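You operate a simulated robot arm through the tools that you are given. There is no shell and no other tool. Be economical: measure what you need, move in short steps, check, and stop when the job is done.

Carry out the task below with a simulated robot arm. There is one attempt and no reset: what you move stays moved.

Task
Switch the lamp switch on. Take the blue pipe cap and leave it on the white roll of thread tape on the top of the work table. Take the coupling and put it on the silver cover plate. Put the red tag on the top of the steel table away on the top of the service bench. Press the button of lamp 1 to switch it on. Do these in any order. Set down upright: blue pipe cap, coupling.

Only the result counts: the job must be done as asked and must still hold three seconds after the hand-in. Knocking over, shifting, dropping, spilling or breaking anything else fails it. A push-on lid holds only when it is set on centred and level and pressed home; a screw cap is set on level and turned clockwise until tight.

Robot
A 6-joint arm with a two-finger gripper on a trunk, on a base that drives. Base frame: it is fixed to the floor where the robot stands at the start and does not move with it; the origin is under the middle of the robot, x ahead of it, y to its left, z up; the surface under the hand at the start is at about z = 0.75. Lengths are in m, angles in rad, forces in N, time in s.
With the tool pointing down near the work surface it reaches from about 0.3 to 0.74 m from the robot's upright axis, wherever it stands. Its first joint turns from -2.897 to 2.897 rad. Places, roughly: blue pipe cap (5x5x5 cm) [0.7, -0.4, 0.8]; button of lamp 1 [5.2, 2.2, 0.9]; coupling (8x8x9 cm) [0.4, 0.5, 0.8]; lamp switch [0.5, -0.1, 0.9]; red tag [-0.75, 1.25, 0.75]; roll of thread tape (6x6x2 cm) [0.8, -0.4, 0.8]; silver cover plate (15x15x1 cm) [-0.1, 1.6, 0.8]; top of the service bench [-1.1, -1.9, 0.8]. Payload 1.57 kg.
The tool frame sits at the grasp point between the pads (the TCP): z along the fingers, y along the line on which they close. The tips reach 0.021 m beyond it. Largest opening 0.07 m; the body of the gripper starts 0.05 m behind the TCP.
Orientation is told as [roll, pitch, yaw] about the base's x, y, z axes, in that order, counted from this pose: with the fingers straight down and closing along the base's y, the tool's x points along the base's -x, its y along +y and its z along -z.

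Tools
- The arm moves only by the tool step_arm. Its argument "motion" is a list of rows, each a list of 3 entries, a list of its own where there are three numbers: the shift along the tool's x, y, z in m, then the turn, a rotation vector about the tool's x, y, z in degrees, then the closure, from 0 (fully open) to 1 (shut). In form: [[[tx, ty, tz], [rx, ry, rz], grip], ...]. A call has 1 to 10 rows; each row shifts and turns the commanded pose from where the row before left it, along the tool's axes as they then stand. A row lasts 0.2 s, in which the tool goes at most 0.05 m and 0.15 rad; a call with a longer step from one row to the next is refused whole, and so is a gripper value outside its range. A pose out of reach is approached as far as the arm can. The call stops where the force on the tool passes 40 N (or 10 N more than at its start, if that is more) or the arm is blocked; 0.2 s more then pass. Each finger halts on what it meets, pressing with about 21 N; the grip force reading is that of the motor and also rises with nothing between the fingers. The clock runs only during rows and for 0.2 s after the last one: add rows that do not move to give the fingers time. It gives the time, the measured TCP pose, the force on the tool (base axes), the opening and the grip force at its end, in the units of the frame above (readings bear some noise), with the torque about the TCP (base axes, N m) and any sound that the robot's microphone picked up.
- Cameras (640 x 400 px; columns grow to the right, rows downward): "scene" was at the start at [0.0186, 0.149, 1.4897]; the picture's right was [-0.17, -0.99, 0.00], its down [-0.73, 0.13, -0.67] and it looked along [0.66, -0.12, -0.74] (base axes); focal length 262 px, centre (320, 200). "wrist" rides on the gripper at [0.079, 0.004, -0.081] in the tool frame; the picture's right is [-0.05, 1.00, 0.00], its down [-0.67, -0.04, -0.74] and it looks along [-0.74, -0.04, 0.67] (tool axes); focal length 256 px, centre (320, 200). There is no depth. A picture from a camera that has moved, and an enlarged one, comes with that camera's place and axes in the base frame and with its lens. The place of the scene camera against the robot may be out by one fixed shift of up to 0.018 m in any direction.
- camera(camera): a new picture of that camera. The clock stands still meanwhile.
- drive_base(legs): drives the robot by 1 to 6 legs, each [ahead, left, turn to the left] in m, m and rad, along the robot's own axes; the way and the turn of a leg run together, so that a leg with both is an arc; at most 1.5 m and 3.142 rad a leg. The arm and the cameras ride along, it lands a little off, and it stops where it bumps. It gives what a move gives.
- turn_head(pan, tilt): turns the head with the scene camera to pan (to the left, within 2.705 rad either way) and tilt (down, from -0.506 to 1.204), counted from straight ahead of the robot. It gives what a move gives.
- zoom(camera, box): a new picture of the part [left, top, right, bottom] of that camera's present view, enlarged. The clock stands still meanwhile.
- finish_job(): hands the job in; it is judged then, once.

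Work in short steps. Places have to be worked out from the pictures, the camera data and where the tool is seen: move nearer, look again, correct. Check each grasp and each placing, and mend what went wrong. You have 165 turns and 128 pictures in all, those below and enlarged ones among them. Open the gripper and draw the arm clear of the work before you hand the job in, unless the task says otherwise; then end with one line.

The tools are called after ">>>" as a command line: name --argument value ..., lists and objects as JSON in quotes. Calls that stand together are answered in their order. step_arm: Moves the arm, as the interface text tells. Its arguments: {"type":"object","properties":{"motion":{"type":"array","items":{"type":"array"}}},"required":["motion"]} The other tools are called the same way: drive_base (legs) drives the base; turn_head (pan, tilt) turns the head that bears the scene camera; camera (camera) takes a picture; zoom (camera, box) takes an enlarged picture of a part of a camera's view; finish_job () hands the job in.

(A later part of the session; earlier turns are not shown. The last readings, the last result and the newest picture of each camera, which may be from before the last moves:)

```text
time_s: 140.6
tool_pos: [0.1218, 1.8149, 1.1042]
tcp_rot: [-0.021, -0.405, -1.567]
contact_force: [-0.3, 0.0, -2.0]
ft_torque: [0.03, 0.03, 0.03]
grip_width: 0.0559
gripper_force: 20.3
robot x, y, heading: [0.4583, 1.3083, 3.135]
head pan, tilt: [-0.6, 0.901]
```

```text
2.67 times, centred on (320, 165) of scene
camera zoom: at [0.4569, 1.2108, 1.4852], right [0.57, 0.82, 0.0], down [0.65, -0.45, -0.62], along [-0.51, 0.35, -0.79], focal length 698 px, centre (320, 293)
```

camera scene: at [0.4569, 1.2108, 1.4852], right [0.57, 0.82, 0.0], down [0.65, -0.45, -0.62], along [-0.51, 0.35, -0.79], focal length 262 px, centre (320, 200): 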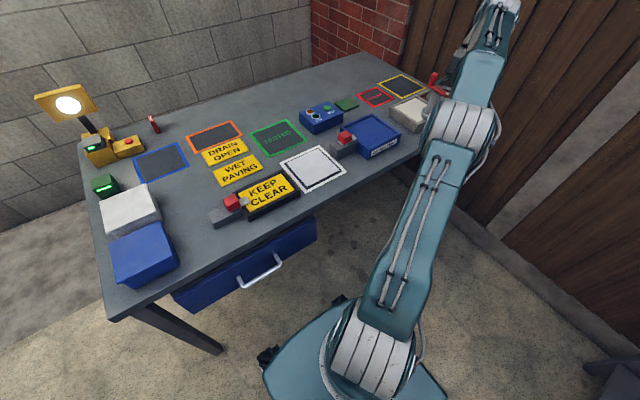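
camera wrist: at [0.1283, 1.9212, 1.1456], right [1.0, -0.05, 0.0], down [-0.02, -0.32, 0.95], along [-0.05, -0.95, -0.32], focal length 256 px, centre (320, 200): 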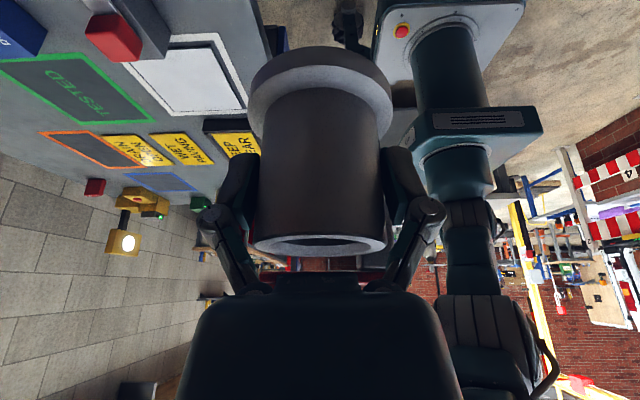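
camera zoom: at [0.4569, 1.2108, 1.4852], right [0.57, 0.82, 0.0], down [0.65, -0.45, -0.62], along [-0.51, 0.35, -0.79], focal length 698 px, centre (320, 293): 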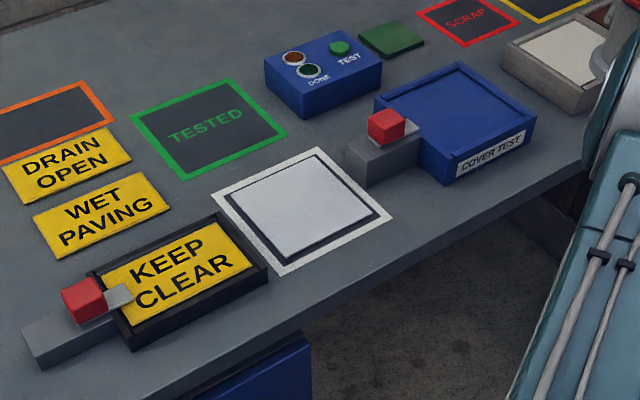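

It is the silver plate within the white frame. I move the coupling over (-0.114, 1.585), correcting the small tilt drift on the way.

>>> step_arm --motion '[[[-0.0265, -0.0295, 0.0112], [0, 1.5, 0], 1], [[-0.0267, -0.0295, 0.0108], [0, 0, 0], 1], [[-0.0267, -0.0295, 0.0108], [0, 0, 0], 1], [[-0.0267, -0.0295, 0.0108], [0, 0, 0], 1], [[-0.0267, -0.0295, 0.0108], [0, 0, 0], 1], [[-0.0267, -0.0295, 0.0108], [0, 0, 0], 1], [[-0.0267, -0.0295, 0.0108], [0, 0, 0], 1], [[-0.0267, -0.0295, 0.0108], [0, 0, 0], 1]]'

```text
time_s: 142.4
tool_pos: [-0.114, 1.5815, 1.1067]
tcp_rot: [-0.022, -0.374, -1.568]
contact_force: [1.0, 0.7, -2.6]
ft_torque: [0.02, -0.01, -0.01]
grip_width: 0.0557
gripper_force: 20.6
robot x, y, heading: [0.4607, 1.3069, 3.142]
head pan, tilt: [-0.6, 0.901]
```

On target. I lower to z≈0.90 and look.

>>> step_arm --motion '[[[0.0164, 0, 0.0419], [0, 0, 0], 1], [[0.0164, 0, 0.0419], [0, 0, 0], 1], [[0.0164, 0, 0.0419], [0, 0, 0], 1], [[0.0164, 0, 0.0419], [0, 0, 0], 1], [[0.0091, 0, 0.0233], [0, 0, 0], 1]]'

>>> camera --camera "wrist"

>>> camera --camera "scene"

```text
time_s: 143.6
tool_pos: [-0.1165, 1.5816, 0.9028]
tcp_rot: [-0.022, -0.377, -1.566]
contact_force: [0.6, 0.0, -3.3]
ft_torque: [0.07, 0.02, -0.02]
grip_width: 0.0555
gripper_force: 21.0
robot x, y, heading: [0.4637, 1.3066, 3.14]
head pan, tilt: [-0.6, 0.901]
```

```text
58 pictures are left
camera wrist: at [-0.1115, 1.6861, 0.9489], right [1.0, -0.05, 0.0], down [-0.02, -0.35, 0.94], along [-0.05, -0.94, -0.35], focal length 256 px, centre (320, 200)
```

wrist: 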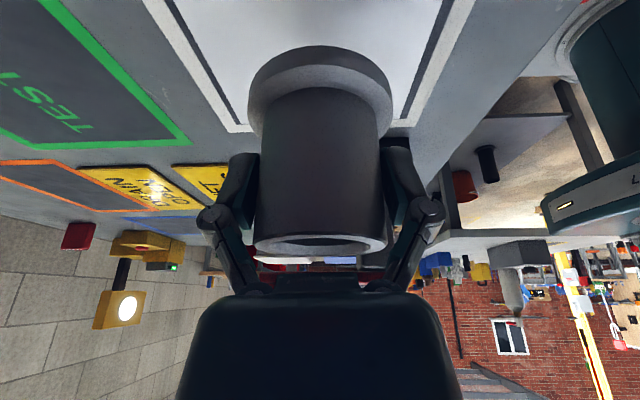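

```text
57 pictures are left
camera scene: at [0.4559, 1.2063, 1.485], right [0.57, 0.82, 0.0], down [0.65, -0.45, -0.62], along [-0.51, 0.35, -0.78], focal length 262 px, centre (320, 200)
```

scene: 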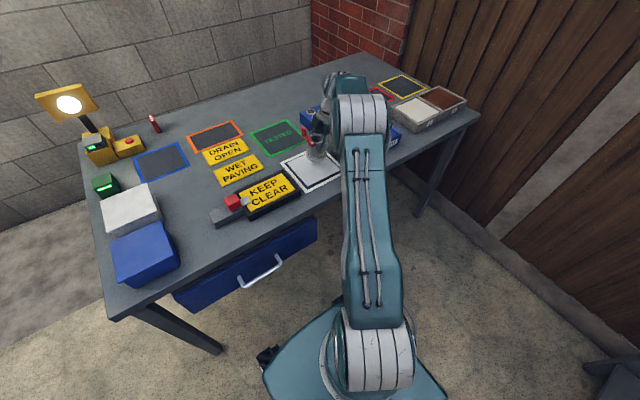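

Centred over the plate. I lower in small steps until the weight comes off.

>>> step_arm --motion '[[[0.0109, 0, 0.0279], [0, 0, 0], 1], [[0.0036, 0, 0.0093], [0, 0, 0], 1], [[0.0015, 0, 0.0037], [0, 0, 0], 1], [[0.0011, 0, 0.0028], [0, 0, 0], 1]]'

```text
time_s: 144.6
tool_pos: [-0.1187, 1.5809, 0.8548]
tcp_rot: [-0.022, -0.378, -1.566]
contact_force: [-0.1, 0.4, -3.7]
ft_torque: [0.08, -0.03, 0.0]
grip_width: 0.0557
gripper_force: 21.2
robot x, y, heading: [0.4644, 1.3076, 3.133]
head pan, tilt: [-0.6, 0.901]
```

>>> step_arm --motion '[[[0.0011, 0, 0.0028], [0, 0, 0], 1], [[0.0011, 0, 0.0028], [0, 0, 0], 1]]'

>>> camera --camera "wrist"

```text
time_s: 145.2
tool_pos: [-0.1189, 1.5815, 0.851]
tcp_rot: [-0.023, -0.375, -1.568]
contact_force: [5.9, 0.9, 19.4]
ft_torque: [0.92, 0.11, -0.29]
grip_width: 0.0556
gripper_force: 21.1
robot x, y, heading: [0.4631, 1.3067, 3.136]
head pan, tilt: [-0.6, 0.901]
```

```text
56 pictures are left
camera wrist: at [-0.1131, 1.6862, 0.8977], right [1.0, -0.05, 0.0], down [-0.02, -0.35, 0.94], along [-0.05, -0.94, -0.35], focal length 256 px, centre (320, 200)
```

wrist: 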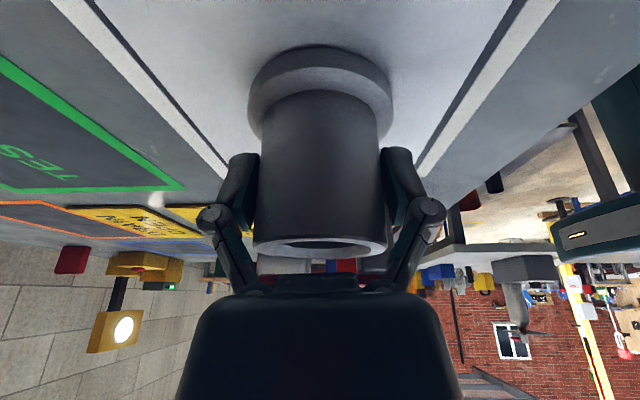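

Firm contact (19 N). I ease up 1.5 mm, open the fingers and withdraw along the fingers' direction a little, then straight up.

>>> step_arm --motion '[[[-0.0005, 0, -0.0013], [0, 0, 0], 1], [[0, 0, 0], [0, 0, 0], 0.5], [[0, 0, 0], [0, 0, 0], 0], [[0, 0, 0], [0, 0, 0], 0], [[0, 0, 0], [0, 0, 0], 0]]'

>>> camera --camera "wrist"

```text
time_s: 146.4
tool_pos: [-0.1181, 1.5822, 0.8525]
tcp_rot: [-0.022, -0.372, -1.567]
contact_force: [-0.1, 6.4, 24.2]
ft_torque: [2.41, 0.14, -0.08]
grip_width: 0.0702
gripper_force: 0.0
robot x, y, heading: [0.4623, 1.3067, 3.143]
head pan, tilt: [-0.6, 0.901]
```

```text
55 pictures are left
camera wrist: at [-0.1132, 1.6861, 0.8976], right [1.0, -0.05, 0.0], down [-0.02, -0.35, 0.94], along [-0.05, -0.94, -0.35], focal length 256 px, centre (320, 200)
```

wrist: 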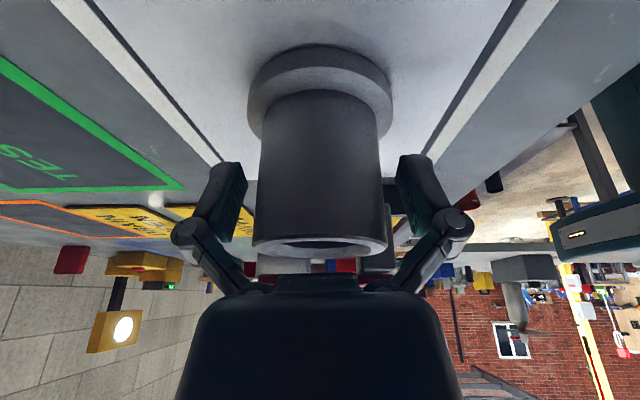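

The coupling has been released, but the force comes from about 10 cm toward +y: the camera side of the hand touches something. I raise straight up at once.

>>> step_arm --motion '[[[-0.0036, 0, -0.0093], [0, 0, 0], 0], [[-0.0146, 0, -0.0372], [0, 0, 0], 0], [[-0.0164, 0, -0.0419], [0, 0, 0], 0], [[-0.0164, 0, -0.0419], [0, 0, 0], 0]]'

>>> camera --camera "wrist"

>>> zoom --camera "scene" --box '[200, 90, 440, 240]'

```text
time_s: 147.4
tool_pos: [-0.1146, 1.5808, 0.9901]
tcp_rot: [-0.018, -0.377, -1.566]
contact_force: [0.3, 0.1, -0.2]
ft_torque: [-0.01, -0.01, 0.02]
grip_width: 0.0698
gripper_force: 0.1
robot x, y, heading: [0.46, 1.3063, 3.134]
head pan, tilt: [-0.6, 0.901]
```

```text
54 pictures are left
camera wrist: at [-0.11, 1.6855, 1.0355], right [1.0, -0.05, 0.0], down [-0.02, -0.35, 0.94], along [-0.05, -0.94, -0.35], focal length 256 px, centre (320, 200)
```

wrist: 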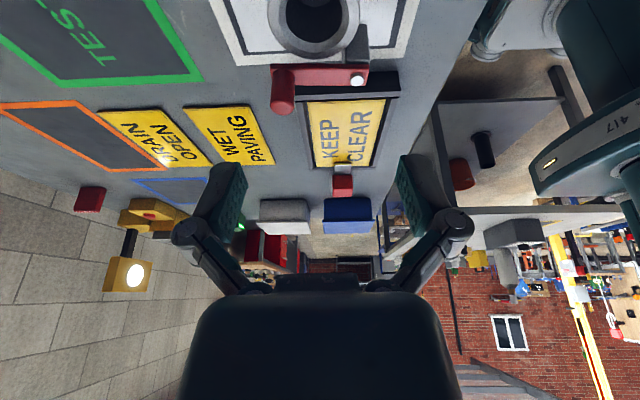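

```text
2.67 times, centred on (320, 165) of scene
camera zoom: at [0.456, 1.2055, 1.4849], right [0.57, 0.82, 0.0], down [0.65, -0.45, -0.62], along [-0.51, 0.35, -0.78], focal length 698 px, centre (320, 293)
```

zoom: 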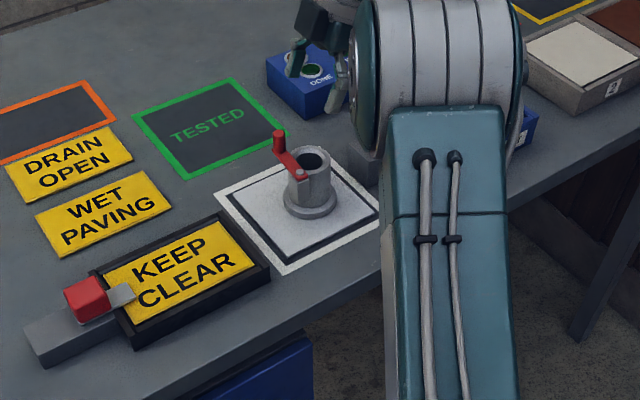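

The coupling stands upright on the plate. I level the hand, raise and retract it in front of the robot.

>>> step_arm --motion '[[[0, 0, -0.03], [0, 7.2, 0], 0], [[0, 0, -0.03], [0, 7.2, 0], 0], [[0, 0, -0.03], [0, 7.2, 0], 0], [[-0.04, 0.02, 0], [0, 0, 0], 0], [[-0.04, 0.02, 0], [0, 0, 0], 0], [[-0.04, 0.02, 0], [0, 0, 0], 0], [[-0.04, 0.03, 0], [0, 0, 0], 0], [[-0.04, 0.03, 0], [0, 0, 0], 0], [[-0.04, 0.03, 0], [0, 0, 0], 0], [[-0.03, 0.03, 0], [0, 0, 0], 0]]'

>>> step_arm --motion '[[[0, 0, 0], [0, 0, 8.5], 0], [[0, 0, 0], [0, 0, 8.5], 0], [[0, 0, 0], [0, 0, 8.5], 0], [[0, 0, 0], [0, 0, 8.5], 0], [[0, 0, 0], [0, 0, 8.5], 0], [[0, 0, 0], [0, 0, 8.5], 0], [[0, 0, 0], [0, 0, 8.5], 0], [[0, 0, 0], [0, 0, 8.5], 0], [[0, 0, 0], [0, 0, 8.5], 0], [[0, 0, 0], [0, 0, 8.5], 0]]'

>>> camera --camera "scene"

```text
time_s: 149.6
tool_pos: [0.066, 1.3314, 1.0752]
tcp_rot: [-0.02, 0.001, -1.576]
contact_force: [-0.3, 0.2, -0.6]
ft_torque: [0.02, 0.0, 0.0]
grip_width: 0.07
gripper_force: 0.0
robot x, y, heading: [0.4624, 1.3088, 3.134]
head pan, tilt: [-0.6, 0.901]
```

```text
time_s: 151.8
tool_pos: [0.0645, 1.3334, 1.0743]
tcp_rot: [-0.006, -0.02, -3.062]
contact_force: [-0.9, 0.1, 0.2]
ft_torque: [-0.06, 0.01, -0.02]
grip_width: 0.0701
gripper_force: 0.0
robot x, y, heading: [0.4618, 1.307, 3.139]
head pan, tilt: [-0.6, 0.901]
```

```text
52 pictures are left
camera scene: at [0.4572, 1.204, 1.4848], right [0.57, 0.82, 0.0], down [0.65, -0.44, -0.62], along [-0.51, 0.35, -0.78], focal length 262 px, centre (320, 200)
```

scene: 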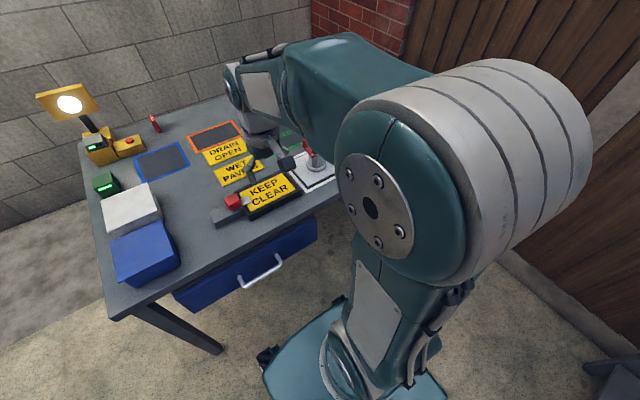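

Now I reverse out of the pocket and look back at the steel table, then toward lamp 1.

>>> drive_base --legs '[[-0.5, 0.17, 0], [-0.6, 0, 0]]'

>>> turn_head --pan 0.0 --tilt 0.5

>>> zoom --camera "scene" --box '[220, 80, 540, 280]'

>>> turn_head --pan -2.6 --tilt 0.4

>>> camera --camera "scene"

```text
time_s: 157.8
tool_pos: [1.157, 1.1605, 1.0734]
tcp_rot: [-0.004, -0.019, -3.051]
contact_force: [0.2, 0.1, -0.3]
ft_torque: [-0.03, 0.01, -0.02]
grip_width: 0.0698
gripper_force: 0.1
robot x, y, heading: [1.5553, 1.1357, -3.139]
head pan, tilt: [-0.6, 0.901]
```

```text
time_s: 158.8
tool_pos: [1.1572, 1.1601, 1.0742]
tcp_rot: [-0.004, -0.02, -3.049]
contact_force: [0.0, 0.2, -0.9]
ft_torque: [-0.01, 0.02, 0.0]
grip_width: 0.0699
gripper_force: 0.0
robot x, y, heading: [1.5513, 1.1354, -3.137]
head pan, tilt: [0.0, 0.499]
```

```text
2.00 times, centred on (380, 180) of scene
camera zoom: at [1.5218, 0.9911, 1.5186], right [0.0, 1.0, 0.0], down [0.48, 0.0, -0.88], along [-0.88, 0.0, -0.48], focal length 523 px, centre (200, 240)
```

zoom: 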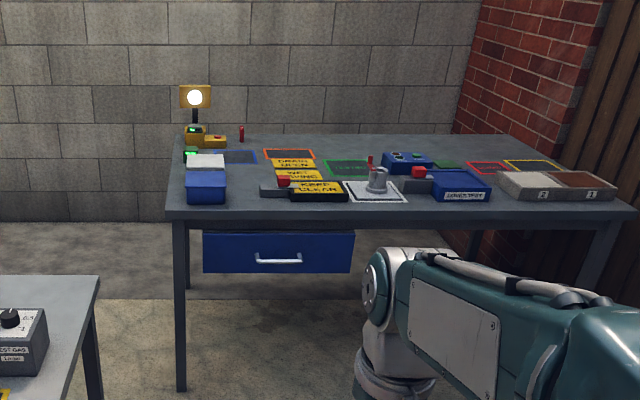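

```text
time_s: 161.2
tool_pos: [1.1563, 1.1595, 1.076]
tcp_rot: [-0.002, -0.019, -3.049]
contact_force: [-0.2, -0.5, 0.2]
ft_torque: [0.01, -0.02, -0.04]
grip_width: 0.07
gripper_force: 0.0
robot x, y, heading: [1.5508, 1.1406, -3.135]
head pan, tilt: [-2.601, 0.4]
```

```text
50 pictures are left
camera scene: at [1.692, 1.0394, 1.5279], right [0.52, -0.86, 0.0], down [-0.33, -0.2, -0.92], along [0.79, 0.48, -0.39], focal length 262 px, centre (320, 200)
```

scene: 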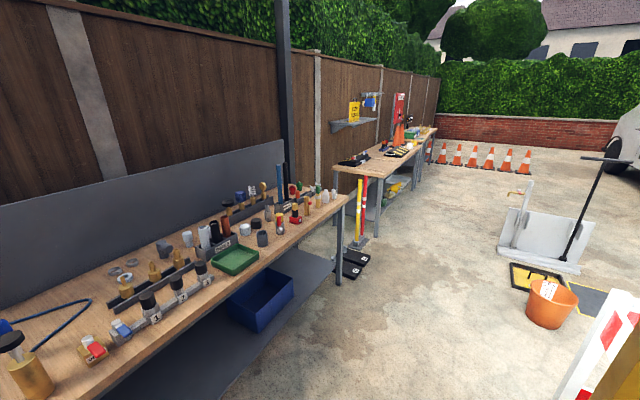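

Everything on the steel table looks in order. Lamp 1 should be on the second bench along the fence; I turn to face it and drive sideways along the benches at y≈1.2.

>>> drive_base --legs '[[0, 0, -1.571], [0.07, 0, 0], [0, -1.5, 0], [0, -1.3, 0]]'

>>> turn_head --pan -0.6 --tilt 0.5

>>> camera --camera "scene"

```text
time_s: 179.0
tool_pos: [4.3436, 1.5692, 1.0739]
tcp_rot: [-0.005, -0.019, 1.646]
contact_force: [-0.3, 0.3, -0.4]
ft_torque: [-0.02, 0.0, -0.01]
grip_width: 0.0702
gripper_force: 0.1
robot x, y, heading: [4.3167, 1.1721, 1.557]
head pan, tilt: [-2.601, 0.4]
```

```text
time_s: 180.9
tool_pos: [4.3447, 1.5686, 1.0725]
tcp_rot: [-0.004, -0.019, 1.646]
contact_force: [-0.4, 0.5, 0.1]
ft_torque: [0.03, 0.03, -0.02]
grip_width: 0.0702
gripper_force: 0.0
robot x, y, heading: [4.3144, 1.1749, 1.562]
head pan, tilt: [-0.6, 0.499]
```

```text
49 pictures are left
camera scene: at [4.2131, 1.1982, 1.5187], right [0.82, -0.57, 0.0], down [-0.27, -0.39, -0.88], along [0.51, 0.72, -0.48], focal length 262 px, centre (320, 200)
```

scene: 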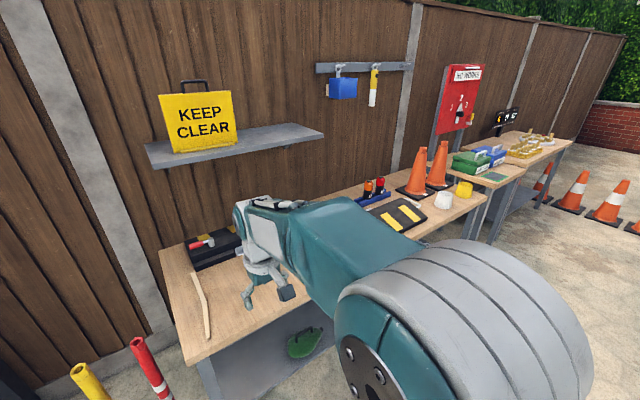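

Lamp 1 should be the small coloured units near (372, 190); zooming in.

>>> zoom --camera "scene" --box '[340, 165, 460, 245]'

```text
5.00 times, centred on (400, 205) of scene
camera zoom: at [4.2131, 1.1982, 1.5187], right [0.82, -0.57, 0.0], down [-0.27, -0.39, -0.88], along [0.51, 0.72, -0.48], focal length 1308 px, centre (-80, 175)
```

zoom: 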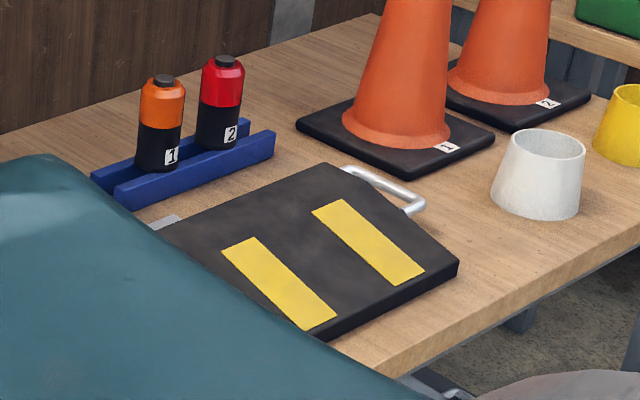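

Lamp 1 is the orange one in the blue rack, with its black button on top at about (5.23, 2.15, 0.90). I drive sideways and closer.

>>> drive_base --legs '[[0, -0.9, 0.01], [0.24, 0, 0]]'

>>> turn_head --pan -0.1 --tilt 0.6

>>> camera --camera "scene"

>>> camera --camera "wrist"

```text
time_s: 187.0
tool_pos: [5.2371, 1.7998, 1.0746]
tcp_rot: [-0.003, -0.02, 1.647]
contact_force: [0.3, -0.3, 0.5]
ft_torque: [0.02, 0.0, -0.01]
grip_width: 0.0703
gripper_force: 0.0
robot x, y, heading: [5.2145, 1.4018, 1.56]
head pan, tilt: [-0.6, 0.499]
```

```text
time_s: 187.9
tool_pos: [5.2376, 1.7999, 1.0736]
tcp_rot: [-0.004, -0.02, 1.645]
contact_force: [0.2, 0.5, 0.1]
ft_torque: [0.0, 0.0, -0.01]
grip_width: 0.0697
gripper_force: 0.1
robot x, y, heading: [5.2119, 1.402, 1.559]
head pan, tilt: [-0.099, 0.6]
```

```text
47 pictures are left
camera scene: at [5.0648, 1.4422, 1.5096], right [0.99, -0.11, 0.0], down [-0.06, -0.56, -0.82], along [0.09, 0.82, -0.57], focal length 262 px, centre (320, 200)
```

scene: 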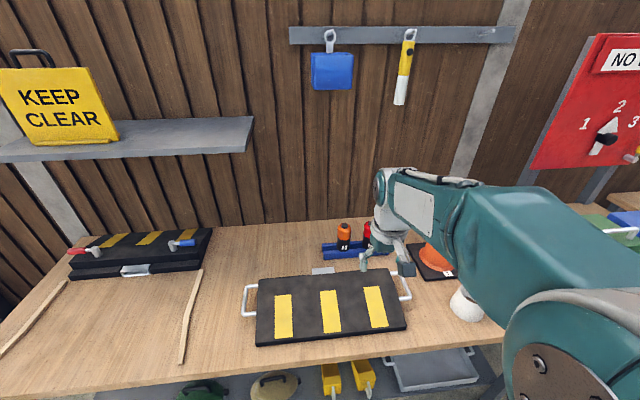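

```text
46 pictures are left
camera wrist: at [5.2401, 1.719, 1.1528], right [-1.0, -0.02, 0.0], down [-0.02, 0.65, 0.76], along [-0.02, 0.76, -0.65], focal length 256 px, centre (320, 200)
```

wrist: 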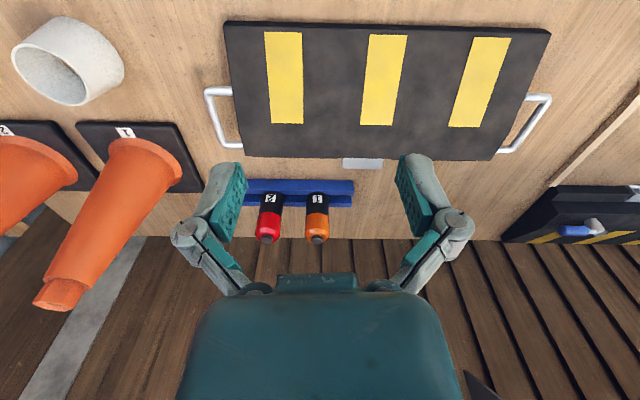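

Lamp 1's button is at about (5.23, 2.15, 0.88–0.90), slightly too far. I edge the base 6 cm ahead.

>>> drive_base --legs '[[0.06, 0, 0.011]]'

>>> step_arm --motion '[[[0, 0, 0], [0, 0, 4.5], 1], [[-0.04, 0, 0.02], [0, 0, 0], 1], [[-0.045, 0, 0.02], [0, 0, 0], 1], [[-0.045, 0, 0.02], [0, 0, 0], 1], [[-0.045, 0, 0.01], [0, 0, 0], 1]]'

>>> camera --camera "wrist"

```text
time_s: 188.9
tool_pos: [5.2334, 1.8612, 1.0744]
tcp_rot: [-0.003, -0.019, 1.657]
contact_force: [0.4, -0.1, 0.5]
ft_torque: [-0.03, 0.02, -0.01]
grip_width: 0.07
gripper_force: 0.1
robot x, y, heading: [5.2126, 1.4635, 1.574]
head pan, tilt: [-0.099, 0.6]
```

```text
time_s: 190.1
tool_pos: [5.2345, 2.0367, 1.0093]
tcp_rot: [-0.003, -0.02, 1.579]
contact_force: [-0.5, -0.3, 1.2]
ft_torque: [0.04, -0.01, -0.01]
grip_width: 0.0
gripper_force: 20.7
robot x, y, heading: [5.2125, 1.4655, 1.572]
head pan, tilt: [-0.099, 0.6]
```

```text
45 pictures are left
camera wrist: at [5.2311, 1.9568, 1.0886], right [-1.0, 0.05, 0.0], down [0.03, 0.65, 0.76], along [0.04, 0.76, -0.65], focal length 256 px, centre (320, 200)
```

wrist: 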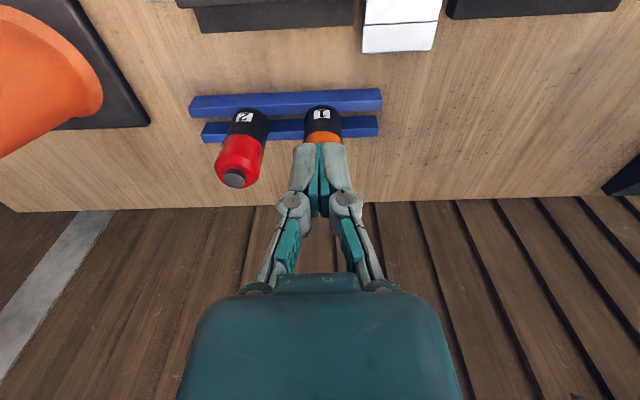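

From two views of lamp 2 and the spacing, lamp 1's button is at (5.233, 2.149, 0.889). I move above it.

>>> step_arm --motion '[[[-0.04, 0, 0], [0, -1.1, 0], 1], [[-0.04, 0, 0], [0, 0, 0], 1], [[-0.032, 0, 0], [0, 0, 0], 1], [[0, 0, 0.04], [0, 0, 0], 1], [[0, 0, 0.03], [0, 0, 0], 1]]'

>>> camera --camera "wrist"

>>> zoom --camera "scene" --box '[300, 190, 420, 280]'

```text
time_s: 191.3
tool_pos: [5.235, 2.1542, 0.938]
tcp_rot: [0.0, -0.039, 1.582]
contact_force: [-0.7, 0.1, 0.9]
ft_torque: [0.01, 0.0, 0.01]
grip_width: 0.0
gripper_force: 21.0
robot x, y, heading: [5.2107, 1.4636, 1.564]
head pan, tilt: [-0.099, 0.6]
```

```text
44 pictures are left
camera wrist: at [5.2309, 2.0721, 1.0161], right [-1.0, 0.05, 0.0], down [0.03, 0.64, 0.77], along [0.03, 0.77, -0.64], focal length 256 px, centre (320, 200)
```

wrist: 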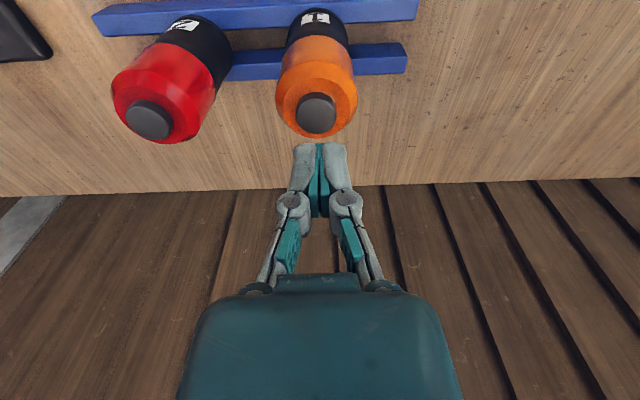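

```text
4.44 times, centred on (360, 235) of scene
camera zoom: at [5.0647, 1.5033, 1.5095], right [0.99, -0.1, 0.0], down [-0.06, -0.56, -0.82], along [0.08, 0.82, -0.57], focal length 1163 px, centre (142, 44)
```

zoom: 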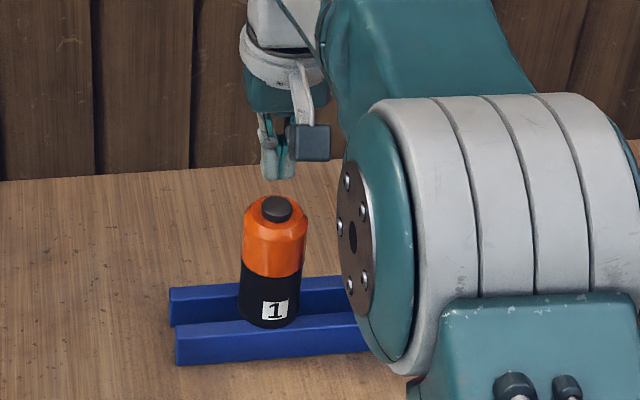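

The button is exactly below (5.235, 2.149). I level the tool, shift 4 mm back and press down in small steps.

>>> step_arm --motion '[[[0.004, 0, 0.01], [0, 2.2, 0], 1], [[0, 0, 0.01], [0, 0, 0], 1], [[0, 0, 0.003], [0, 0, 0], 1], [[0, 0, 0.003], [0, 0, 0], 1], [[0, 0, 0.002], [0, 0, 0], 1]]'

```text
time_s: 192.5
tool_pos: [5.2326, 2.1499, 0.9116]
tcp_rot: [-0.002, 0.0, 1.578]
contact_force: [0.8, 0.6, -0.4]
ft_torque: [0.0, -0.01, 0.0]
grip_width: 0.0
gripper_force: 21.1
robot x, y, heading: [5.2089, 1.4634, 1.575]
head pan, tilt: [-0.099, 0.6]
```

>>> step_arm --motion '[[[0, 0, 0.002], [0, 0, 0], 1], [[0, 0, 0.002], [0, 0, 0], 1], [[0, 0, 0.002], [0, 0, 0], 1]]'

>>> zoom --camera "scene" --box '[300, 190, 420, 280]'

```text
time_s: 193.3
tool_pos: [5.2326, 2.1482, 0.9077]
tcp_rot: [0.0, -0.001, 1.578]
contact_force: [-1.0, -0.4, 1.2]
ft_torque: [0.03, -0.01, 0.0]
grip_width: 0.0
gripper_force: 20.5
robot x, y, heading: [5.2109, 1.4639, 1.571]
head pan, tilt: [-0.099, 0.6]
```

```text
4.44 times, centred on (360, 235) of scene
camera zoom: at [5.0647, 1.5034, 1.5095], right [0.99, -0.1, 0.0], down [-0.06, -0.56, -0.82], along [0.08, 0.82, -0.57], focal length 1163 px, centre (142, 44)
```

zoom: 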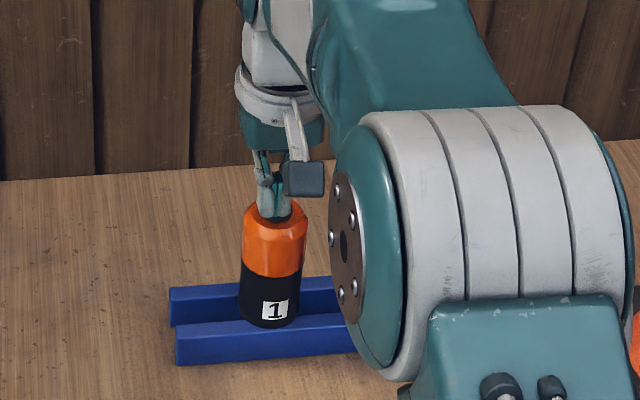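

Contact is just starting. I press on in 2 mm steps.

>>> step_arm --motion '[[[0, 0, 0.002], [0, 0, 0], 1], [[0, 0, 0.002], [0, 0, 0], 1], [[0, 0, 0.001], [0, 0, 0], 1]]'

>>> zoom --camera "scene" --box '[300, 190, 420, 280]'

```text
time_s: 194.1
tool_pos: [5.2342, 2.1481, 0.9019]
tcp_rot: [-0.002, 0.0, 1.579]
contact_force: [-1.1, 0.6, 3.0]
ft_torque: [0.0, 0.04, 0.03]
grip_width: 0.0056
gripper_force: 20.9
robot x, y, heading: [5.2086, 1.4641, 1.573]
head pan, tilt: [-0.099, 0.6]
heard: click
```

```text
4.44 times, centred on (360, 235) of scene
camera zoom: at [5.0646, 1.5032, 1.5095], right [0.99, -0.1, 0.0], down [-0.06, -0.56, -0.82], along [0.08, 0.82, -0.57], focal length 1163 px, centre (142, 44)
```

zoom: 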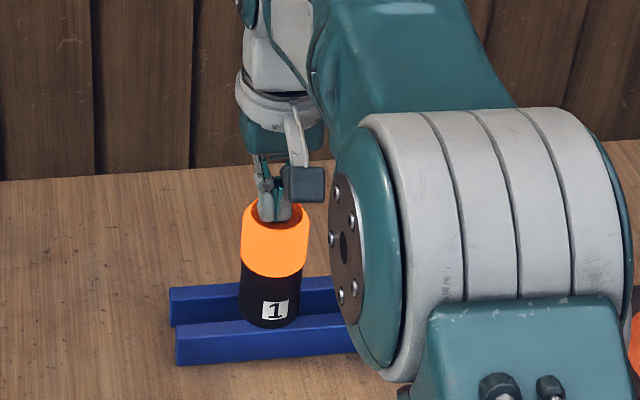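

A click was heard and lamp 1 glows. I lift straight up and check that it stays on.

>>> step_arm --motion '[[[0, 0, -0.005], [0, 0, 0], 1], [[0, 0, -0.02], [0, 0, 0], 1], [[0, 0, -0.045], [0, 0, 0], 1], [[0.03, 0, -0.04], [0, 0, 0], 1], [[0.045, 0, -0.02], [0, 0, 0], 1], [[0.045, 0, -0.02], [0, 0, 0], 1], [[0.045, 0, 0], [0, 0, 0], 1], [[0.045, 0, 0], [0, 0, 0], 1], [[0.045, 0, 0], [0, 0, 0], 1], [[0.04, 0, 0], [0, 0, 0], 0]]'

>>> camera --camera "scene"

```text
time_s: 196.3
tool_pos: [5.2346, 1.8511, 1.0536]
tcp_rot: [-0.002, -0.002, 1.58]
contact_force: [0.4, 0.0, -0.2]
ft_torque: [-0.01, 0.01, 0.0]
grip_width: 0.0685
gripper_force: 0.1
robot x, y, heading: [5.2107, 1.4635, 1.573]
head pan, tilt: [-0.099, 0.6]
```

```text
40 pictures are left
camera scene: at [5.0646, 1.5016, 1.5095], right [0.99, -0.1, 0.0], down [-0.06, -0.56, -0.82], along [0.08, 0.82, -0.57], focal length 262 px, centre (320, 200)
```

scene: 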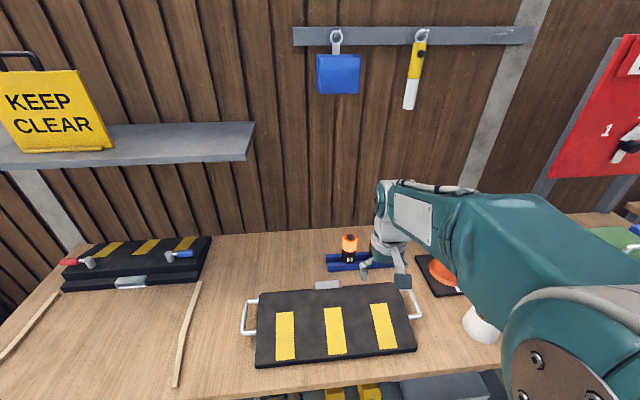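

Lamp 1 stays on. I drive back along the benches toward the lane behind the work table.

>>> drive_base --legs '[[-0.27, 0, 0], [0, 1.5, 0], [0, 1.5, 0], [0, 0.65, 0]]'

```text
time_s: 215.5
tool_pos: [1.5777, 1.5153, 1.0529]
tcp_rot: [-0.002, 0.0, 1.608]
contact_force: [0.8, 0.6, 0.6]
ft_torque: [-0.01, -0.02, 0.01]
grip_width: 0.0698
gripper_force: 0.2
robot x, y, heading: [1.5596, 1.1261, 1.598]
head pan, tilt: [-0.099, 0.6]
```

Now backward down the lane and turn to face the work table from behind.

>>> drive_base --legs '[[-0.2, 0, -0.027], [-1.35, 0, 0], [0, 0, 1.571]]'

>>> turn_head --pan 0.0 --tilt 0.75

>>> camera --camera "scene"

>>> camera --camera "wrist"

```text
time_s: 227.2
tool_pos: [1.1881, -0.3966, 1.053]
tcp_rot: [-0.002, 0.0, -3.119]
contact_force: [-0.5, 0.8, -0.1]
ft_torque: [0.02, -0.01, 0.01]
grip_width: 0.0703
gripper_force: 0.1
robot x, y, heading: [1.5762, -0.413, -3.13]
head pan, tilt: [-0.099, 0.6]
```

```text
time_s: 227.9
tool_pos: [1.1875, -0.3961, 1.0531]
tcp_rot: [-0.002, 0.001, -3.116]
contact_force: [-0.4, -0.1, -0.5]
ft_torque: [-0.02, -0.05, 0.05]
grip_width: 0.0701
gripper_force: 0.0
robot x, y, heading: [1.575, -0.414, -3.127]
head pan, tilt: [0.0, 0.75]
```

```text
39 pictures are left
camera scene: at [1.5548, -0.5609, 1.4967], right [-0.02, 1.0, 0.0], down [0.68, 0.01, -0.73], along [-0.73, -0.01, -0.68], focal length 262 px, centre (320, 200)
```

scene: 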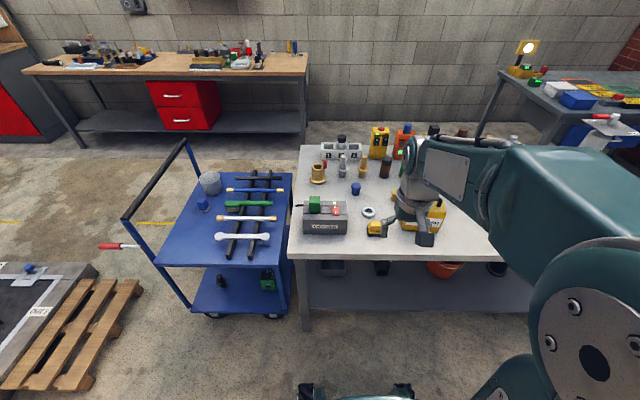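

```text
38 pictures are left
camera wrist: at [1.2677, -0.3982, 1.1335], right [-0.03, -1.0, 0.0], down [-0.67, 0.02, 0.74], along [-0.74, 0.02, -0.67], focal length 256 px, centre (320, 200)
```

wrist: 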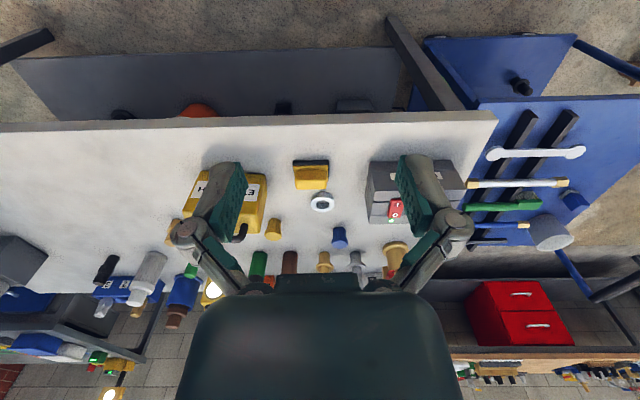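

The glowing bulb on the switch box confirms the lamp switch is on. The roll is at about (0.848, -0.391) and the cap at (0.733, -0.431). I move 15 cm closer and bring the hand nearer.

>>> drive_base --legs '[[0.15, 0, -0.012]]'

>>> step_arm --motion '[[[-0.045, 0.008, 0.01], [0, 0, 0], 0], [[-0.045, 0.008, 0.015], [0, 0, 0], 0], [[-0.045, 0.008, 0.015], [0, 0, 0], 0], [[-0.045, 0.008, 0.015], [0, 0, 0], 0], [[0, 0, 0.03], [0, 0, 0], 0]]'

>>> camera --camera "wrist"

```text
time_s: 229.3
tool_pos: [1.0354, -0.3924, 1.0525]
tcp_rot: [-0.002, -0.001, -3.132]
contact_force: [-0.4, -0.6, -0.2]
ft_torque: [-0.02, 0.0, 0.01]
grip_width: 0.0699
gripper_force: 0.2
robot x, y, heading: [1.4209, -0.4154, -3.142]
head pan, tilt: [0.0, 0.75]
```

```text
time_s: 230.5
tool_pos: [0.8544, -0.4261, 0.9686]
tcp_rot: [-0.003, 0.001, -3.13]
contact_force: [0.4, -0.3, -0.2]
ft_torque: [-0.04, 0.01, -0.01]
grip_width: 0.0695
gripper_force: 0.0
robot x, y, heading: [1.4221, -0.4143, -3.139]
head pan, tilt: [0.0, 0.75]
```

```text
37 pictures are left
camera wrist: at [0.9335, -0.4293, 1.0484], right [-0.04, -1.0, 0.0], down [-0.67, 0.03, 0.74], along [-0.74, 0.03, -0.67], focal length 256 px, centre (320, 200)
```

wrist: 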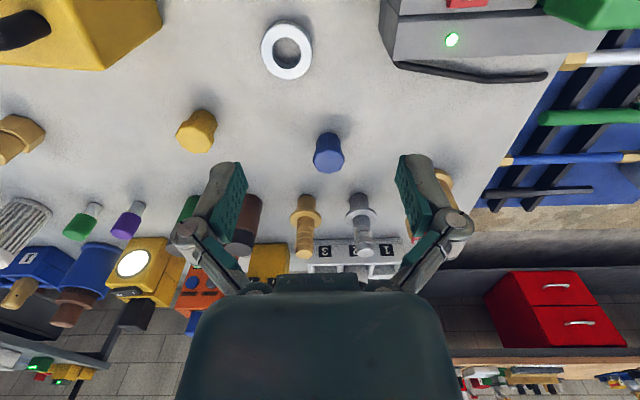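

>>> zoom --camera "wrist" --box '[240, 10, 400, 190]'

```text
2.22 times, centred on (320, 100) of wrist
camera zoom: at [0.9335, -0.4293, 1.0484], right [-0.04, -1.0, 0.0], down [-0.67, 0.03, 0.74], along [-0.74, 0.03, -0.67], focal length 569 px, centre (320, 422)
```

zoom: 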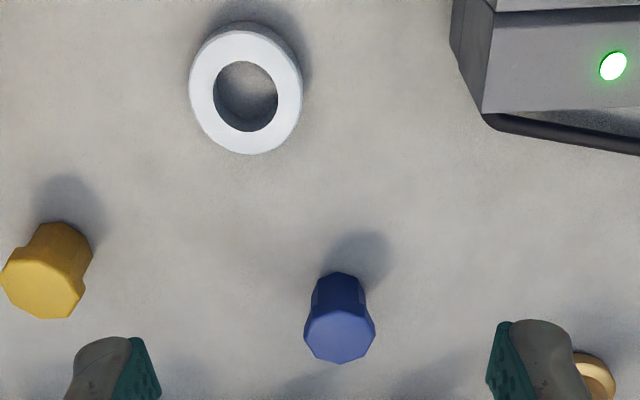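

The cap's centre is at (0.734, -0.4325) and the roll's centre at (0.846, -0.3925). I move above the cap.

>>> step_arm --motion '[[[-0.04, 0.002, 0.01], [0, 0, 0], 0], [[-0.04, 0.002, 0.01], [0, 0, 0], 0], [[-0.04, 0.002, 0.01], [0, 0, 0], 0], [[0, 0, 0.04], [0, 0, 0], 0]]'

>>> camera --camera "wrist"

```text
time_s: 231.5
tool_pos: [0.7323, -0.432, 0.8985]
tcp_rot: [-0.003, -0.001, -3.132]
contact_force: [0.5, 0.1, 0.2]
ft_torque: [-0.04, -0.03, 0.02]
grip_width: 0.0697
gripper_force: 0.2
robot x, y, heading: [1.4242, -0.4129, -3.142]
head pan, tilt: [0.0, 0.75]
```

```text
35 pictures are left
camera wrist: at [0.812, -0.4361, 0.9781], right [-0.04, -1.0, 0.0], down [-0.67, 0.03, 0.74], along [-0.74, 0.03, -0.67], focal length 256 px, centre (320, 200)
```

wrist: 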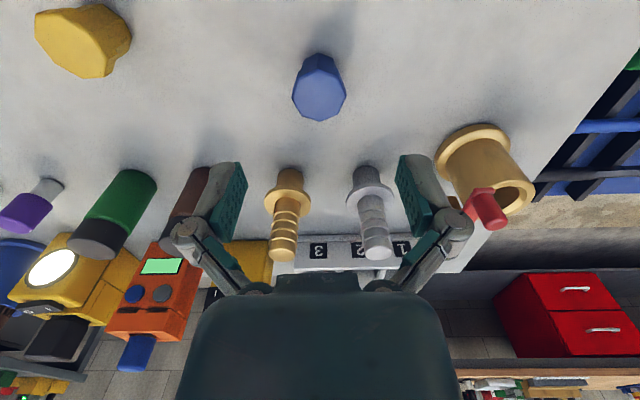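

The cap's top is at about (0.725, -0.432, 0.785). I adjust 8 mm and descend to z≈0.78, then close.

>>> step_arm --motion '[[[-0.007, 0, 0.04], [0, 0, 0], 0], [[0, 0, 0.045], [0, 0, 0], 0], [[0, 0, 0.025], [0, 0, 0], 0], [[0, 0, 0.009], [0, 0, 0], 0]]'

>>> camera --camera "wrist"

```text
time_s: 232.5
tool_pos: [0.7279, -0.4326, 0.7776]
tcp_rot: [-0.004, 0.0, -3.131]
contact_force: [-0.1, 0.0, -0.7]
ft_torque: [-0.01, 0.02, 0.0]
grip_width: 0.0697
gripper_force: 0.1
robot x, y, heading: [1.4153, -0.4167, -3.136]
head pan, tilt: [0.0, 0.75]
```

```text
34 pictures are left
camera wrist: at [0.8065, -0.4345, 0.8586], right [-0.04, -1.0, 0.0], down [-0.67, 0.03, 0.74], along [-0.74, 0.03, -0.67], focal length 256 px, centre (320, 200)
```

wrist: 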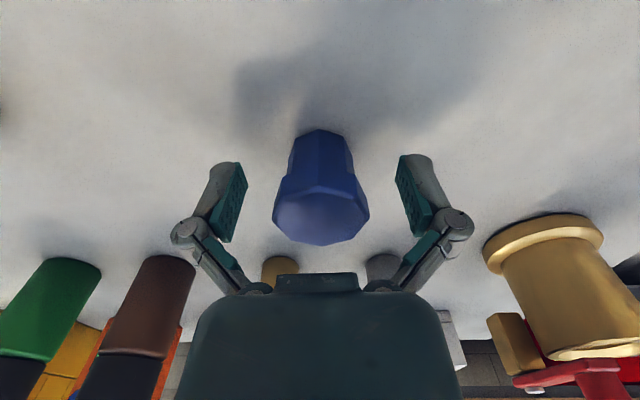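

The cap sits centred between the fingers. I close.

>>> step_arm --motion '[[[0, 0, 0], [0, 0, 0], 0.5], [[0, 0, 0], [0, 0, 0], 1], [[0, 0, 0], [0, 0, 0], 1], [[0, 0, 0], [0, 0, 0], 1]]'

>>> step_arm --motion '[[[0, 0, -0.01], [0, 0, 0], 1], [[0, 0, -0.03], [0, 0, 0], 1], [[0, 0, -0.04], [0, 0, 0], 1]]'

>>> camera --camera "wrist"

```text
time_s: 233.5
tool_pos: [0.7267, -0.4312, 0.7791]
tcp_rot: [-0.005, -0.004, -3.132]
contact_force: [-0.7, -1.2, 9.1]
ft_torque: [0.03, 0.07, 0.02]
grip_width: 0.0397
gripper_force: 20.5
robot x, y, heading: [1.4224, -0.4201, -3.142]
head pan, tilt: [0.0, 0.75]
```

```text
time_s: 234.3
tool_pos: [0.7254, -0.431, 0.8565]
tcp_rot: [-0.002, 0.001, -3.13]
contact_force: [-0.8, 0.2, -1.2]
ft_torque: [0.02, -0.01, -0.01]
grip_width: 0.039
gripper_force: 21.1
robot x, y, heading: [1.4199, -0.4168, -3.14]
head pan, tilt: [0.0, 0.75]
```

```text
33 pictures are left
camera wrist: at [0.8055, -0.4352, 0.9375], right [-0.04, -1.0, 0.0], down [-0.67, 0.03, 0.74], along [-0.74, 0.03, -0.67], focal length 256 px, centre (320, 200)
```

wrist: 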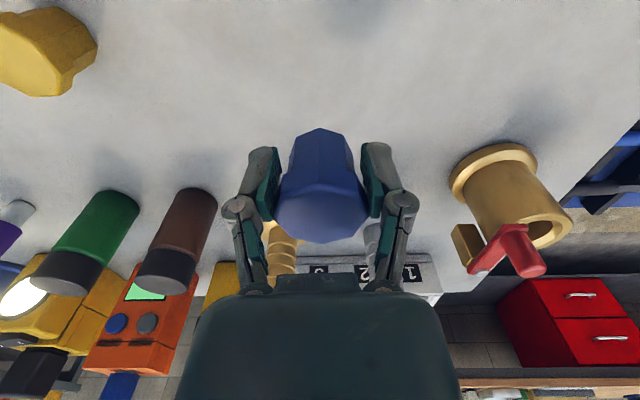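

Held (width 3.9 cm). I lift and move past the roll so that the wrist camera sees it for a precise centre.

>>> step_arm --motion '[[[0, 0, -0.04], [0, 0, 0], 1], [[0.04, -0.006, -0.015], [0, 0, 0], 1], [[0.045, -0.008, 0], [0, 0, 0], 1], [[0.045, -0.008, 0], [0, 0, 0], 1], [[0.045, -0.008, 0], [0, 0, 0], 1], [[0.04, -0.008, 0], [0, 0, 0], 1]]'

>>> zoom --camera "wrist" --box '[240, 10, 400, 190]'

```text
time_s: 235.7
tool_pos: [0.944, -0.3925, 0.9162]
tcp_rot: [0.0, 0.0, -3.132]
contact_force: [0.6, -0.5, -0.9]
ft_torque: [0.01, 0.01, 0.0]
grip_width: 0.0392
gripper_force: 20.7
robot x, y, heading: [1.4228, -0.4181, -3.139]
head pan, tilt: [0.0, 0.75]
```

```text
2.22 times, centred on (320, 100) of wrist
camera zoom: at [1.0238, -0.3956, 0.9964], right [-0.04, -1.0, 0.0], down [-0.67, 0.03, 0.74], along [-0.74, 0.03, -0.67], focal length 569 px, centre (320, 422)
```

zoom: 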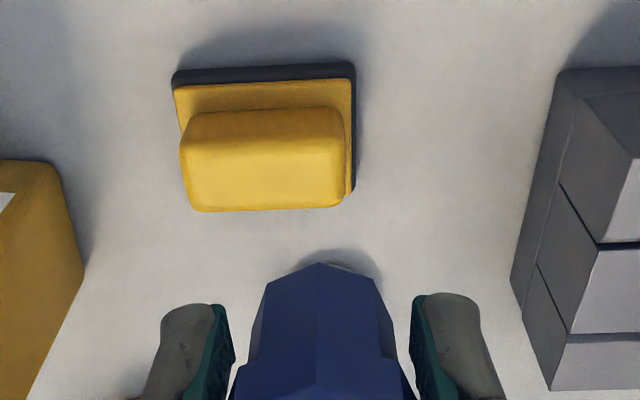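

The cap hides the roll; I step aside by 7 cm and look again.

>>> step_arm --motion '[[[0, 0.04, -0.02], [0, 0, 0], 1], [[0, 0.035, -0.02], [0, 0, 0], 1]]'

>>> zoom --camera "wrist" --box '[160, 60, 320, 240]'

```text
time_s: 236.3
tool_pos: [0.944, -0.4697, 0.9553]
tcp_rot: [-0.005, 0.0, -3.13]
contact_force: [-0.1, -0.1, -0.1]
ft_torque: [0.0, 0.03, -0.01]
grip_width: 0.0395
gripper_force: 20.9
robot x, y, heading: [1.4233, -0.4148, -3.137]
head pan, tilt: [0.0, 0.75]
```

```text
2.22 times, centred on (240, 150) of wrist
camera zoom: at [1.0239, -0.4724, 1.0369], right [-0.04, -1.0, 0.0], down [-0.67, 0.03, 0.74], along [-0.74, 0.03, -0.67], focal length 569 px, centre (498, 311)
```

zoom: 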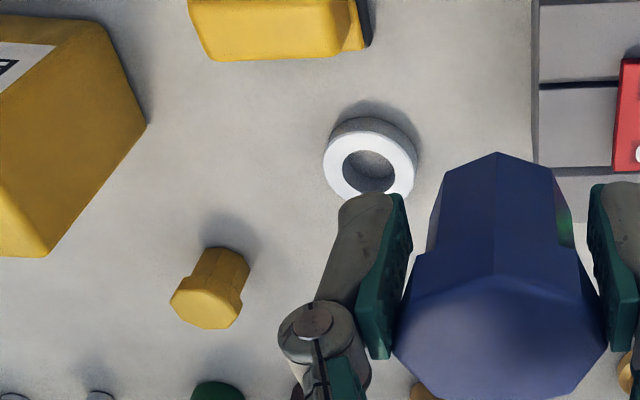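

The roll's centre is at (0.847, -0.3935). Its hole (about 3.5 cm) is slightly bigger than the cap's foot, so I will set the cap about 1 cm off centre, fully carried by the ring. Moving above.

>>> step_arm --motion '[[[-0.03, -0.026, 0], [0, 0, 0], 1], [[-0.029, -0.025, 0.01], [0, 0, 0], 1], [[-0.029, -0.025, 0.02], [0, 0, 0], 1], [[0, 0, 0.045], [0, 0, 0], 1], [[0, 0, 0.045], [0, 0, 0], 1], [[0, 0, 0.02], [0, 0, 0], 1]]'

>>> camera --camera "wrist"

>>> zoom --camera "scene" --box '[300, 160, 460, 260]'

```text
time_s: 237.7
tool_pos: [0.8544, -0.3902, 0.815]
tcp_rot: [-0.002, 0.001, -3.131]
contact_force: [-0.1, -0.5, -0.1]
ft_torque: [0.01, 0.02, -0.01]
grip_width: 0.0393
gripper_force: 20.9
robot x, y, heading: [1.4221, -0.4144, -3.14]
head pan, tilt: [0.0, 0.75]
```

```text
30 pictures are left
camera wrist: at [0.9336, -0.3945, 0.895], right [-0.04, -1.0, 0.0], down [-0.67, 0.03, 0.75], along [-0.74, 0.03, -0.67], focal length 256 px, centre (320, 200)
```

wrist: 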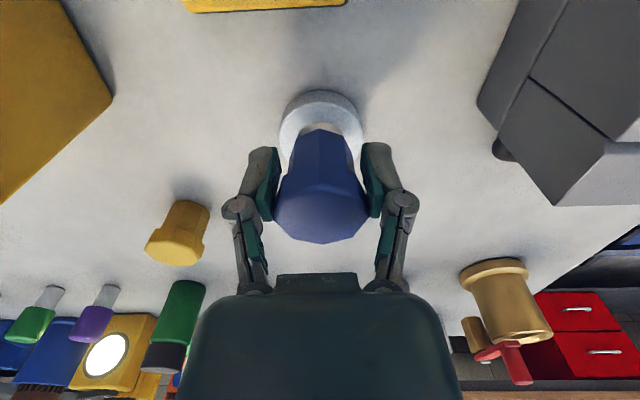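

```text
4.00 times, centred on (380, 210) of scene
camera zoom: at [1.3971, -0.5619, 1.4966], right [0.0, 1.0, 0.0], down [0.68, 0.0, -0.73], along [-0.73, 0.0, -0.68], focal length 1047 px, centre (80, 160)
```

zoom: 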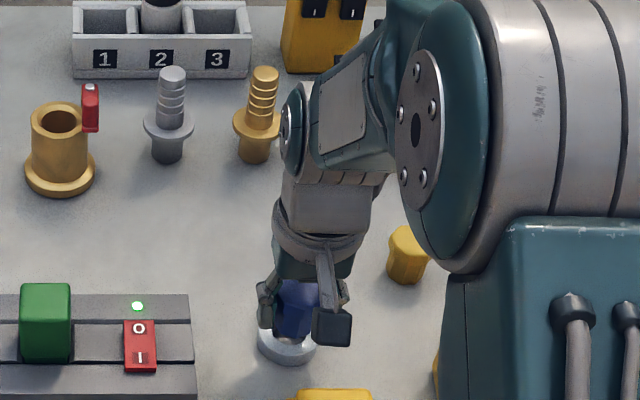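

Lined up over the roll. I lower in small steps until contact.

>>> step_arm --motion '[[[0.002, 0.002, 0.008], [0, 0, 0], 1], [[0, 0, 0.003], [0, 0, 0], 1], [[0, 0, 0.002], [0, 0, 0], 1]]'

```text
time_s: 238.5
tool_pos: [0.8562, -0.3935, 0.8012]
tcp_rot: [0.0, 0.0, -3.131]
contact_force: [0.1, -0.5, -0.6]
ft_torque: [0.01, -0.03, 0.0]
grip_width: 0.0397
gripper_force: 21.3
robot x, y, heading: [1.4231, -0.4165, -3.14]
head pan, tilt: [0.0, 0.75]
```

>>> step_arm --motion '[[[0, 0, 0.002], [0, 0, 0], 1], [[0, 0, 0.002], [0, 0, 0], 1]]'

```text
time_s: 239.1
tool_pos: [0.8566, -0.3943, 0.7962]
tcp_rot: [-0.002, 0.0, -3.13]
contact_force: [-0.9, -0.5, -0.2]
ft_torque: [-0.01, 0.02, 0.01]
grip_width: 0.0393
gripper_force: 20.8
robot x, y, heading: [1.4226, -0.4151, -3.139]
head pan, tilt: [0.0, 0.75]
```

>>> step_arm --motion '[[[0, 0, 0.002], [0, 0, 0], 1], [[0, 0, 0.002], [0, 0, 0], 1]]'

>>> camera --camera "wrist"

```text
time_s: 239.7
tool_pos: [0.855, -0.3946, 0.7944]
tcp_rot: [-0.004, -0.002, -3.13]
contact_force: [2.3, 1.3, 10.3]
ft_torque: [0.05, 0.04, 0.01]
grip_width: 0.0394
gripper_force: 21.2
robot x, y, heading: [1.4241, -0.4158, -3.141]
head pan, tilt: [0.0, 0.75]
```

```text
28 pictures are left
camera wrist: at [0.9347, -0.3977, 0.8751], right [-0.04, -1.0, 0.0], down [-0.67, 0.03, 0.75], along [-0.75, 0.03, -0.67], focal length 256 px, centre (320, 200)
```

wrist: 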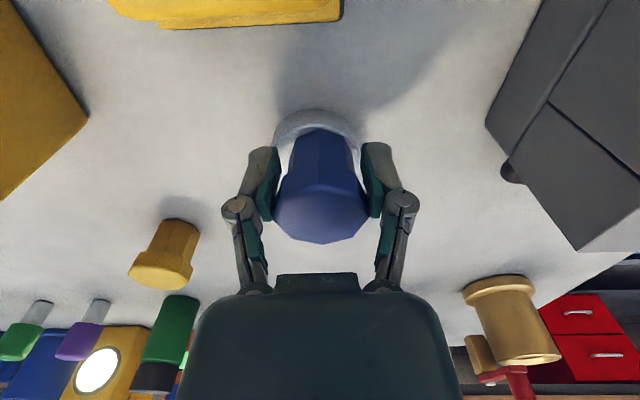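

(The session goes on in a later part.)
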